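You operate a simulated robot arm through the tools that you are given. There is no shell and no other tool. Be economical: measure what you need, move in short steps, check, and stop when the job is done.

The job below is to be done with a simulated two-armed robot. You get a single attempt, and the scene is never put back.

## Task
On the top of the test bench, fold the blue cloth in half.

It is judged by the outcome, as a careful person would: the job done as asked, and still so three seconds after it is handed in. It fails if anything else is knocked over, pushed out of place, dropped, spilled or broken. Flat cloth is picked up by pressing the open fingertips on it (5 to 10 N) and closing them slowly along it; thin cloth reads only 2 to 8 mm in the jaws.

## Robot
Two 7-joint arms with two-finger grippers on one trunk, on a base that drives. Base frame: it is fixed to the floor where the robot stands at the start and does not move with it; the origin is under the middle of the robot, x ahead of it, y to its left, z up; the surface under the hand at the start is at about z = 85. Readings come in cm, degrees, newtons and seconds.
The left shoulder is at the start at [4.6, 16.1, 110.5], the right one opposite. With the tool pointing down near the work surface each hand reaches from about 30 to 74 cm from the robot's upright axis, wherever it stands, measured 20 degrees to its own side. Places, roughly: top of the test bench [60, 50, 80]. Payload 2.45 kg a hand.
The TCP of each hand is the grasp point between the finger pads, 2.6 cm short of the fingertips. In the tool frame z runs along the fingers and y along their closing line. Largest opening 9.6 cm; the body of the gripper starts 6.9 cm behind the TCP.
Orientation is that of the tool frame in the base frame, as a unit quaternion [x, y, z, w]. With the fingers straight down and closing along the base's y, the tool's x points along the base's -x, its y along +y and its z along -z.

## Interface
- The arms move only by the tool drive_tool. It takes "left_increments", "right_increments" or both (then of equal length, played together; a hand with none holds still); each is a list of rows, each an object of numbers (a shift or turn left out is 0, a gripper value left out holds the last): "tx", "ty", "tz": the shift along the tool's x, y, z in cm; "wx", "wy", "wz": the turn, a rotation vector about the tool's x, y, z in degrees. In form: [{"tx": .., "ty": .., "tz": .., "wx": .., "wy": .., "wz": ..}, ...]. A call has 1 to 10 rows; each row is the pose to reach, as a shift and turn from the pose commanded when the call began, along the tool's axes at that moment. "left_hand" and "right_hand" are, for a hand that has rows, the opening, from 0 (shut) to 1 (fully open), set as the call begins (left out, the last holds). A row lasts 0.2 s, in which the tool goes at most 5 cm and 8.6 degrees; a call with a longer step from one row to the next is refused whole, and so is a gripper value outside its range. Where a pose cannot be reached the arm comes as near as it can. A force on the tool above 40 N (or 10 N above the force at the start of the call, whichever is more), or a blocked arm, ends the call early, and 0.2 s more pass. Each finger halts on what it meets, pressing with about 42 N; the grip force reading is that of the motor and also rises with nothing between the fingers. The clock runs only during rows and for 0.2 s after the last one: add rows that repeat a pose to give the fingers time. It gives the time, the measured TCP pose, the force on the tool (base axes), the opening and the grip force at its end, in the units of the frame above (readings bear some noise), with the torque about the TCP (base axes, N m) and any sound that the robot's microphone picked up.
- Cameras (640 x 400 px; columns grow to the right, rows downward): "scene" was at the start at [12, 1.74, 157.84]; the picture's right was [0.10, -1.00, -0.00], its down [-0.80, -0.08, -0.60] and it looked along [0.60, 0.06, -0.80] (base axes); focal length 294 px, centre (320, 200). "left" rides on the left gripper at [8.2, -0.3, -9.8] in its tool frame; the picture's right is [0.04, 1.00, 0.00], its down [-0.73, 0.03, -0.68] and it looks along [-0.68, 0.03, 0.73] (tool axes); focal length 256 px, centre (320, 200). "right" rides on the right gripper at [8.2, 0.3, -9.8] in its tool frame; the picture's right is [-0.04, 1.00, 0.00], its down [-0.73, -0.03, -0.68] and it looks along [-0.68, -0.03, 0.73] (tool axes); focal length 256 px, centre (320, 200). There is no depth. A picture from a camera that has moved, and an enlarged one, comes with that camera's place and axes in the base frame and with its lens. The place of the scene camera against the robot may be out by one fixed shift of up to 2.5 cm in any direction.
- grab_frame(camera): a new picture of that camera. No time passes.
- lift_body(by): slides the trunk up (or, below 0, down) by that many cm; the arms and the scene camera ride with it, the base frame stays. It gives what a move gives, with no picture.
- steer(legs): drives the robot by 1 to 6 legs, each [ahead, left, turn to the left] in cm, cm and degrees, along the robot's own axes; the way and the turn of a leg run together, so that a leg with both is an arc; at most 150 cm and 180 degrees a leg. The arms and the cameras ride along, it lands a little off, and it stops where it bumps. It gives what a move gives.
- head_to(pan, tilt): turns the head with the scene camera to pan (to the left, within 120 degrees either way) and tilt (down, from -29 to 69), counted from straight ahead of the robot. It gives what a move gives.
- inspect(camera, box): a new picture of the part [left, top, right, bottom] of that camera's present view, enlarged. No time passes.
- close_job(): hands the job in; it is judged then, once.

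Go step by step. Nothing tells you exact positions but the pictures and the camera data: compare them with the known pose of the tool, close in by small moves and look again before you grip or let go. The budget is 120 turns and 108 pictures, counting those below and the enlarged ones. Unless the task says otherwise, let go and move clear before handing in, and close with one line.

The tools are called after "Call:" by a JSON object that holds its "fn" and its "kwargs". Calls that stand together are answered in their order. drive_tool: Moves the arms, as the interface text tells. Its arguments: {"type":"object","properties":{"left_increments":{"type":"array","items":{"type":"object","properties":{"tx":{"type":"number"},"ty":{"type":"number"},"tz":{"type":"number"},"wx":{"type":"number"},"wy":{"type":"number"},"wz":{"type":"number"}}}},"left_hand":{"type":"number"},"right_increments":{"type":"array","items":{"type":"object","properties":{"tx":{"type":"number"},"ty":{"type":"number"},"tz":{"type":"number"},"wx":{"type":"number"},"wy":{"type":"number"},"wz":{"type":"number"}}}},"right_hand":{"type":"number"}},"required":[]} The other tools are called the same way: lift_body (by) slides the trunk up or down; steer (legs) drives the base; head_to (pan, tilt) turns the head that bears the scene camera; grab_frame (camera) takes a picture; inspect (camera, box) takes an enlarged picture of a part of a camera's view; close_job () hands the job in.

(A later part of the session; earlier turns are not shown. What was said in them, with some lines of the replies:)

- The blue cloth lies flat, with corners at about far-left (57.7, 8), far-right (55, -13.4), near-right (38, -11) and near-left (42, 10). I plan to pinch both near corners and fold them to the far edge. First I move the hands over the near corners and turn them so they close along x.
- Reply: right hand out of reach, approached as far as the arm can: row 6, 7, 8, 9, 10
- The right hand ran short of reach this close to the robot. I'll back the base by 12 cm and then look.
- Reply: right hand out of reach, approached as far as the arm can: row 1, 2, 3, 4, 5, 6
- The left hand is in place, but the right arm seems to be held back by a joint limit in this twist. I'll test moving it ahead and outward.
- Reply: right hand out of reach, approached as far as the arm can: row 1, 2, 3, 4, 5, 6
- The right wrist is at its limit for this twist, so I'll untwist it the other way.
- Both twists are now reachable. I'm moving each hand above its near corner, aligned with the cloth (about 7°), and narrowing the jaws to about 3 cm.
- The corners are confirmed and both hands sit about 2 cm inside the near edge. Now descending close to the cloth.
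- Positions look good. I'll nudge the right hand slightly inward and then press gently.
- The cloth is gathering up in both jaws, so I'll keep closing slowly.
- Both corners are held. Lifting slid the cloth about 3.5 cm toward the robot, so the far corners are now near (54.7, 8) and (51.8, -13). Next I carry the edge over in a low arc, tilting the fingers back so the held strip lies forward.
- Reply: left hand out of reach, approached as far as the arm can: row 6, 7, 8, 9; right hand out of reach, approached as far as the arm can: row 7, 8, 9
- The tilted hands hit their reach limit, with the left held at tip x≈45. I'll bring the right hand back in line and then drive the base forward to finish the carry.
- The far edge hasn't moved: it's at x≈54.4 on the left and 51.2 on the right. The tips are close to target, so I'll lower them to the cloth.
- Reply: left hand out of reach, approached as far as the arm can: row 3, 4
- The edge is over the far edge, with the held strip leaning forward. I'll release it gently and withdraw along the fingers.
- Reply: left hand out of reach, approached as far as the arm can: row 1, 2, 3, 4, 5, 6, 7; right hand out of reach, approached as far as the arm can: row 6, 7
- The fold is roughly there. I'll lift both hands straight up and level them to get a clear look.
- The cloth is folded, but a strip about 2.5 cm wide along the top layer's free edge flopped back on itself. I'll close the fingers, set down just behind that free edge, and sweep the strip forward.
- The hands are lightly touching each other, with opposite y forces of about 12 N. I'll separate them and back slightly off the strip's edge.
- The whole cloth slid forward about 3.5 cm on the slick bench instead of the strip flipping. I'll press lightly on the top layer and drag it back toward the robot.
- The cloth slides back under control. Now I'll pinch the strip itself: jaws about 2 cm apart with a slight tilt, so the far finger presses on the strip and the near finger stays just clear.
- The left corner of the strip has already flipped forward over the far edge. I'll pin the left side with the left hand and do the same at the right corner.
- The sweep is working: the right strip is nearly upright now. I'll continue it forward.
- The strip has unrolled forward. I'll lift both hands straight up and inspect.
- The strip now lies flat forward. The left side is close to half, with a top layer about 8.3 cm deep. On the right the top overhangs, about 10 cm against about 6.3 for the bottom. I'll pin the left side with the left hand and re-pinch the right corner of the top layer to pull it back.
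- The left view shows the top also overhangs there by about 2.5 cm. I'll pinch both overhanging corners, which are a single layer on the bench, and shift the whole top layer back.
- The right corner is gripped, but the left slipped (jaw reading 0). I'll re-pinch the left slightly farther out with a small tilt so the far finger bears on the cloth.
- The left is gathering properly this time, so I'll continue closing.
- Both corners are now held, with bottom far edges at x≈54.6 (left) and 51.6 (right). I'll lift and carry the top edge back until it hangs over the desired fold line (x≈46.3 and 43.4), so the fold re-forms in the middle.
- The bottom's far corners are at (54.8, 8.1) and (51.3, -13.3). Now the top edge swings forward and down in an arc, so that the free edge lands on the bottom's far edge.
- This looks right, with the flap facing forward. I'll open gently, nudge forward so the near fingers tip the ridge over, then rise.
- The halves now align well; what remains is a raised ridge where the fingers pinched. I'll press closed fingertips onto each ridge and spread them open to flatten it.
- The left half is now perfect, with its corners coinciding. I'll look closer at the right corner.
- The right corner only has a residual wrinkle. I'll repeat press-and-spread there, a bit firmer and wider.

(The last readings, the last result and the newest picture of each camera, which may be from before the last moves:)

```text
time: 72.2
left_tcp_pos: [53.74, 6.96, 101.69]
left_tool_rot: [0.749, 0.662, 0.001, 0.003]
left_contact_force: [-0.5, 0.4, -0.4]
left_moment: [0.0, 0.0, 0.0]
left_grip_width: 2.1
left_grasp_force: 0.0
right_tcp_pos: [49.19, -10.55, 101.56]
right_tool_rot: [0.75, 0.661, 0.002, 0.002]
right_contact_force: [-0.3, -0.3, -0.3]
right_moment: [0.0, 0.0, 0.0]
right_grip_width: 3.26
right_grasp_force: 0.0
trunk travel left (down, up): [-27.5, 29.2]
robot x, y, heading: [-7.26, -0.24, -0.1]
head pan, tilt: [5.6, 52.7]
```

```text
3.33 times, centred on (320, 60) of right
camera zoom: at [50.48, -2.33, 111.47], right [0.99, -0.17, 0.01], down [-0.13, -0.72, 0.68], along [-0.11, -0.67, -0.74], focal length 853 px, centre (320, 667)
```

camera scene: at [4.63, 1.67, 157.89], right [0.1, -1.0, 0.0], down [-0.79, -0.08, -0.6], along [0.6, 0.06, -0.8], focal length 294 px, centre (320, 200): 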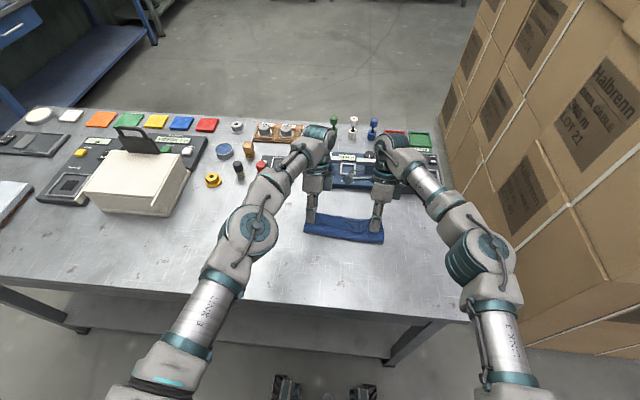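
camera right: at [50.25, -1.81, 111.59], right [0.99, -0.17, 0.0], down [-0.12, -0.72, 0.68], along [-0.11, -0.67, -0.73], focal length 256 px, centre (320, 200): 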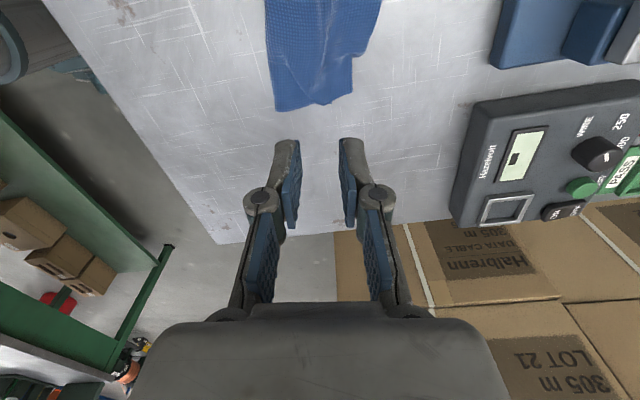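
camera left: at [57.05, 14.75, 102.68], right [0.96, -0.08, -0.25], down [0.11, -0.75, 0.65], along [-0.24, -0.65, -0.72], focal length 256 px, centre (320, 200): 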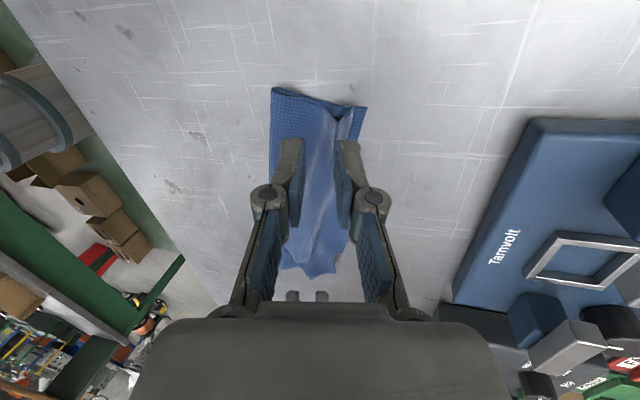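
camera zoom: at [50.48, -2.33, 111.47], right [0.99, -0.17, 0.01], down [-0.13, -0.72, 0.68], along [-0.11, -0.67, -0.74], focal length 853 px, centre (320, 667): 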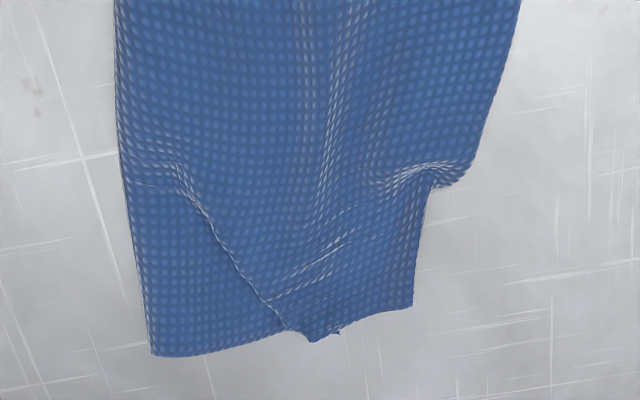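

The depth is now a uniform half, about 8.25 cm, with only a small pleat near the right fold. I'll do one more gentle press-and-spread over that pleat.

Call:
{"fn": "drive_tool", "kwargs": {"right_increments": [{"tz": 3, "ty": -1}, {"tz": 6, "ty": -2.1}, {"tz": 9, "ty": -2.1}, {"tz": 12, "ty": -2.1}, {"tz": 13.4, "ty": -2.1}, {"tz": 13.8, "ty": -2.1}, {"tz": 13.9, "ty": -2.1}], "right_hand": 0.02}}

Call:
{"fn": "drive_tool", "kwargs": {"right_increments": [{"tz": 0}, {"tz": 0}], "right_hand": 0.12}}

Call:
{"fn": "drive_tool", "kwargs": {"right_increments": [{"tz": 0}, {"tz": 0}], "right_hand": 0.24}}

Call:
{"fn": "drive_tool", "kwargs": {"right_increments": [{"tz": -0.5}, {"tz": -2}, {"tz": -5}, {"tz": -9}, {"tz": -14}, {"tz": -14}]}}

Call:
{"fn": "inspect", "kwargs": {"camera": "scene", "box": [295, 190, 395, 254]}}

Call:
{"fn": "inspect", "kwargs": {"camera": "right", "box": [240, 0, 440, 150]}}

```text
time: 73.8
left_tcp_pos: [53.68, 6.94, 101.93]
left_tool_rot: [0.749, 0.663, 0.003, 0.002]
left_contact_force: [0.6, 0.0, 0.0]
left_moment: [0.0, 0.04, -0.01]
left_grip_width: 2.11
left_grasp_force: 0.1
right_tcp_pos: [47.19, -10.14, 87.71]
right_tool_rot: [0.751, 0.661, 0.004, 0.003]
right_contact_force: [0.1, -0.6, 6.2]
right_moment: [-0.07, -0.02, -0.03]
right_grip_width: 0.15
right_grasp_force: 0.1
trunk travel left (down, up): [-27.5, 29.2]
robot x, y, heading: [-7.35, -0.04, 0.0]
head pan, tilt: [5.6, 52.7]
```

```text
time: 74.4
left_tcp_pos: [53.65, 6.9, 101.97]
left_tool_rot: [0.749, 0.663, 0.003, 0.003]
left_contact_force: [0.5, -0.8, -1.6]
left_moment: [0.0, 0.0, 0.0]
left_grip_width: 2.13
left_grasp_force: 0.0
right_tcp_pos: [47.17, -10.2, 87.73]
right_tool_rot: [0.75, 0.661, 0.003, 0.002]
right_contact_force: [0.9, -0.3, 9.7]
right_moment: [-0.03, -0.02, -0.02]
right_grip_width: 1.17
right_grasp_force: 0.1
trunk travel left (down, up): [-27.5, 29.2]
robot x, y, heading: [-6.92, 0.08, 0.1]
head pan, tilt: [5.6, 52.7]
```

```text
time: 75.0
left_tcp_pos: [53.72, 6.89, 101.82]
left_tool_rot: [0.749, 0.662, 0.002, 0.002]
left_contact_force: [-0.6, -0.1, 0.4]
left_moment: [-0.01, 0.01, 0.01]
left_grip_width: 2.09
left_grasp_force: 0.1
right_tcp_pos: [47.27, -10.15, 87.82]
right_tool_rot: [0.75, 0.662, 0.003, 0.002]
right_contact_force: [-0.4, -0.6, 7.0]
right_moment: [-0.07, -0.03, -0.02]
right_grip_width: 2.27
right_grasp_force: 0.0
trunk travel left (down, up): [-27.5, 29.2]
robot x, y, heading: [-7.19, 0.04, 0.1]
head pan, tilt: [5.6, 52.7]
```

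```text
time: 76.4
left_tcp_pos: [53.71, 6.9, 101.68]
left_tool_rot: [0.748, 0.663, 0.002, 0.003]
left_contact_force: [-0.2, 0.1, -0.5]
left_moment: [0.03, 0.02, 0.01]
left_grip_width: 2.11
left_grasp_force: 0.0
right_tcp_pos: [47.32, -10.08, 101.8]
right_tool_rot: [0.75, 0.661, 0.003, 0.001]
right_contact_force: [0.1, -0.2, -0.1]
right_moment: [-0.01, 0.04, -0.02]
right_grip_width: 2.3
right_grasp_force: 0.1
trunk travel left (down, up): [-27.5, 29.2]
robot x, y, heading: [-6.87, 0.37, -0.2]
head pan, tilt: [5.6, 52.7]
```

```text
6.25 times, centred on (345, 222) of scene
camera zoom: at [5.03, 1.79, 157.82], right [0.1, -1.0, 0.0], down [-0.8, -0.08, -0.6], along [0.6, 0.06, -0.8], focal length 1840 px, centre (164, 62)
```

zoom: 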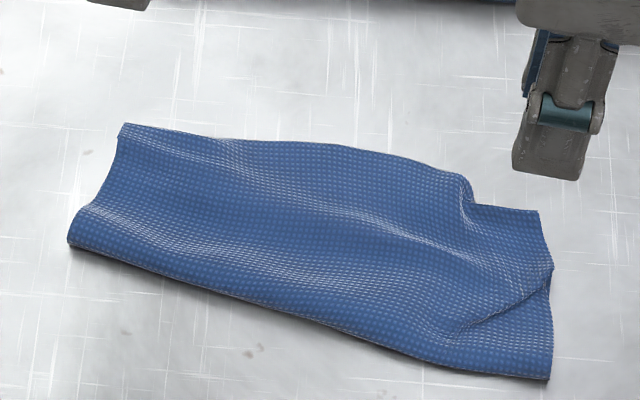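

```text
2.67 times, centred on (340, 75) of right
camera zoom: at [48.52, -1.97, 111.7], right [0.99, -0.17, 0.01], down [-0.13, -0.72, 0.68], along [-0.11, -0.67, -0.73], focal length 683 px, centre (267, 533)
```

zoom: 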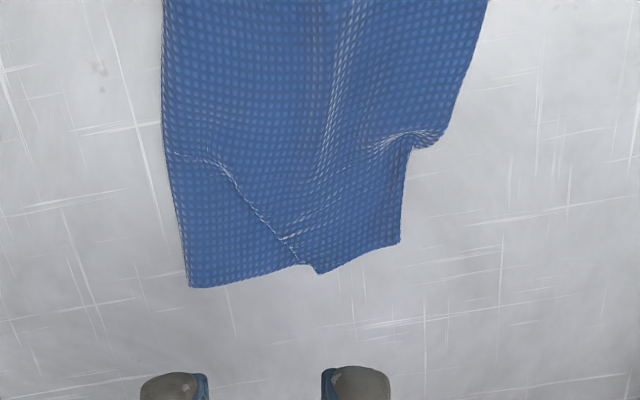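

The cloth lies flat, folded in half, with the edges matched. I'll lift the hands well clear and take a final check.

Call:
{"fn": "drive_tool", "kwargs": {"left_increments": [{"tz": -3}, {"tz": -6}, {"tz": -6, "tx": 3}, {"tz": -6, "tx": 7}], "right_increments": [{"tz": -3}, {"tz": -6}, {"tz": -6, "tx": -3}, {"tz": -6, "tx": -7}]}}

Call:
{"fn": "grab_frame", "kwargs": {"camera": "scene"}}

```text
time: 77.4
left_tcp_pos: [54.49, 13.83, 107.92]
left_tool_rot: [0.749, 0.662, 0.003, 0.003]
left_contact_force: [0.4, -0.9, -0.2]
left_moment: [-0.02, 0.01, 0.0]
left_grip_width: 2.12
left_grasp_force: 0.0
right_tcp_pos: [46.32, -17.25, 107.72]
right_tool_rot: [0.75, 0.661, 0.003, 0.002]
right_contact_force: [-0.1, -0.3, 0.6]
right_moment: [0.03, -0.02, 0.02]
right_grip_width: 2.29
right_grasp_force: 0.0
trunk travel left (down, up): [-27.5, 29.2]
robot x, y, heading: [-7.06, -0.14, -0.1]
head pan, tilt: [5.6, 52.7]
```

```text
12 pictures are left
camera scene: at [4.85, 1.73, 157.84], right [0.1, -1.0, 0.0], down [-0.79, -0.08, -0.6], along [0.6, 0.06, -0.8], focal length 294 px, centre (320, 200)
```

scene: 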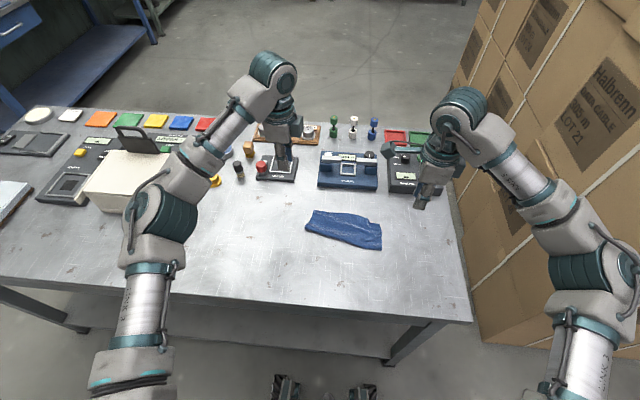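

The cloth is folded in half, nothing else looks to have moved, and both hands are clear, so I'm handing in the job.

Call:
{"fn": "close_job", "kwargs": {}}

```text
The job is handed in.
```

The blue cloth is folded in half on the bench: the left corners line up and the right side measures half depth, with a small pleat left near the right corner. The cloth sits a few centimetres from where it started because it slid during the work, and nothing else on the bench appears to have moved.
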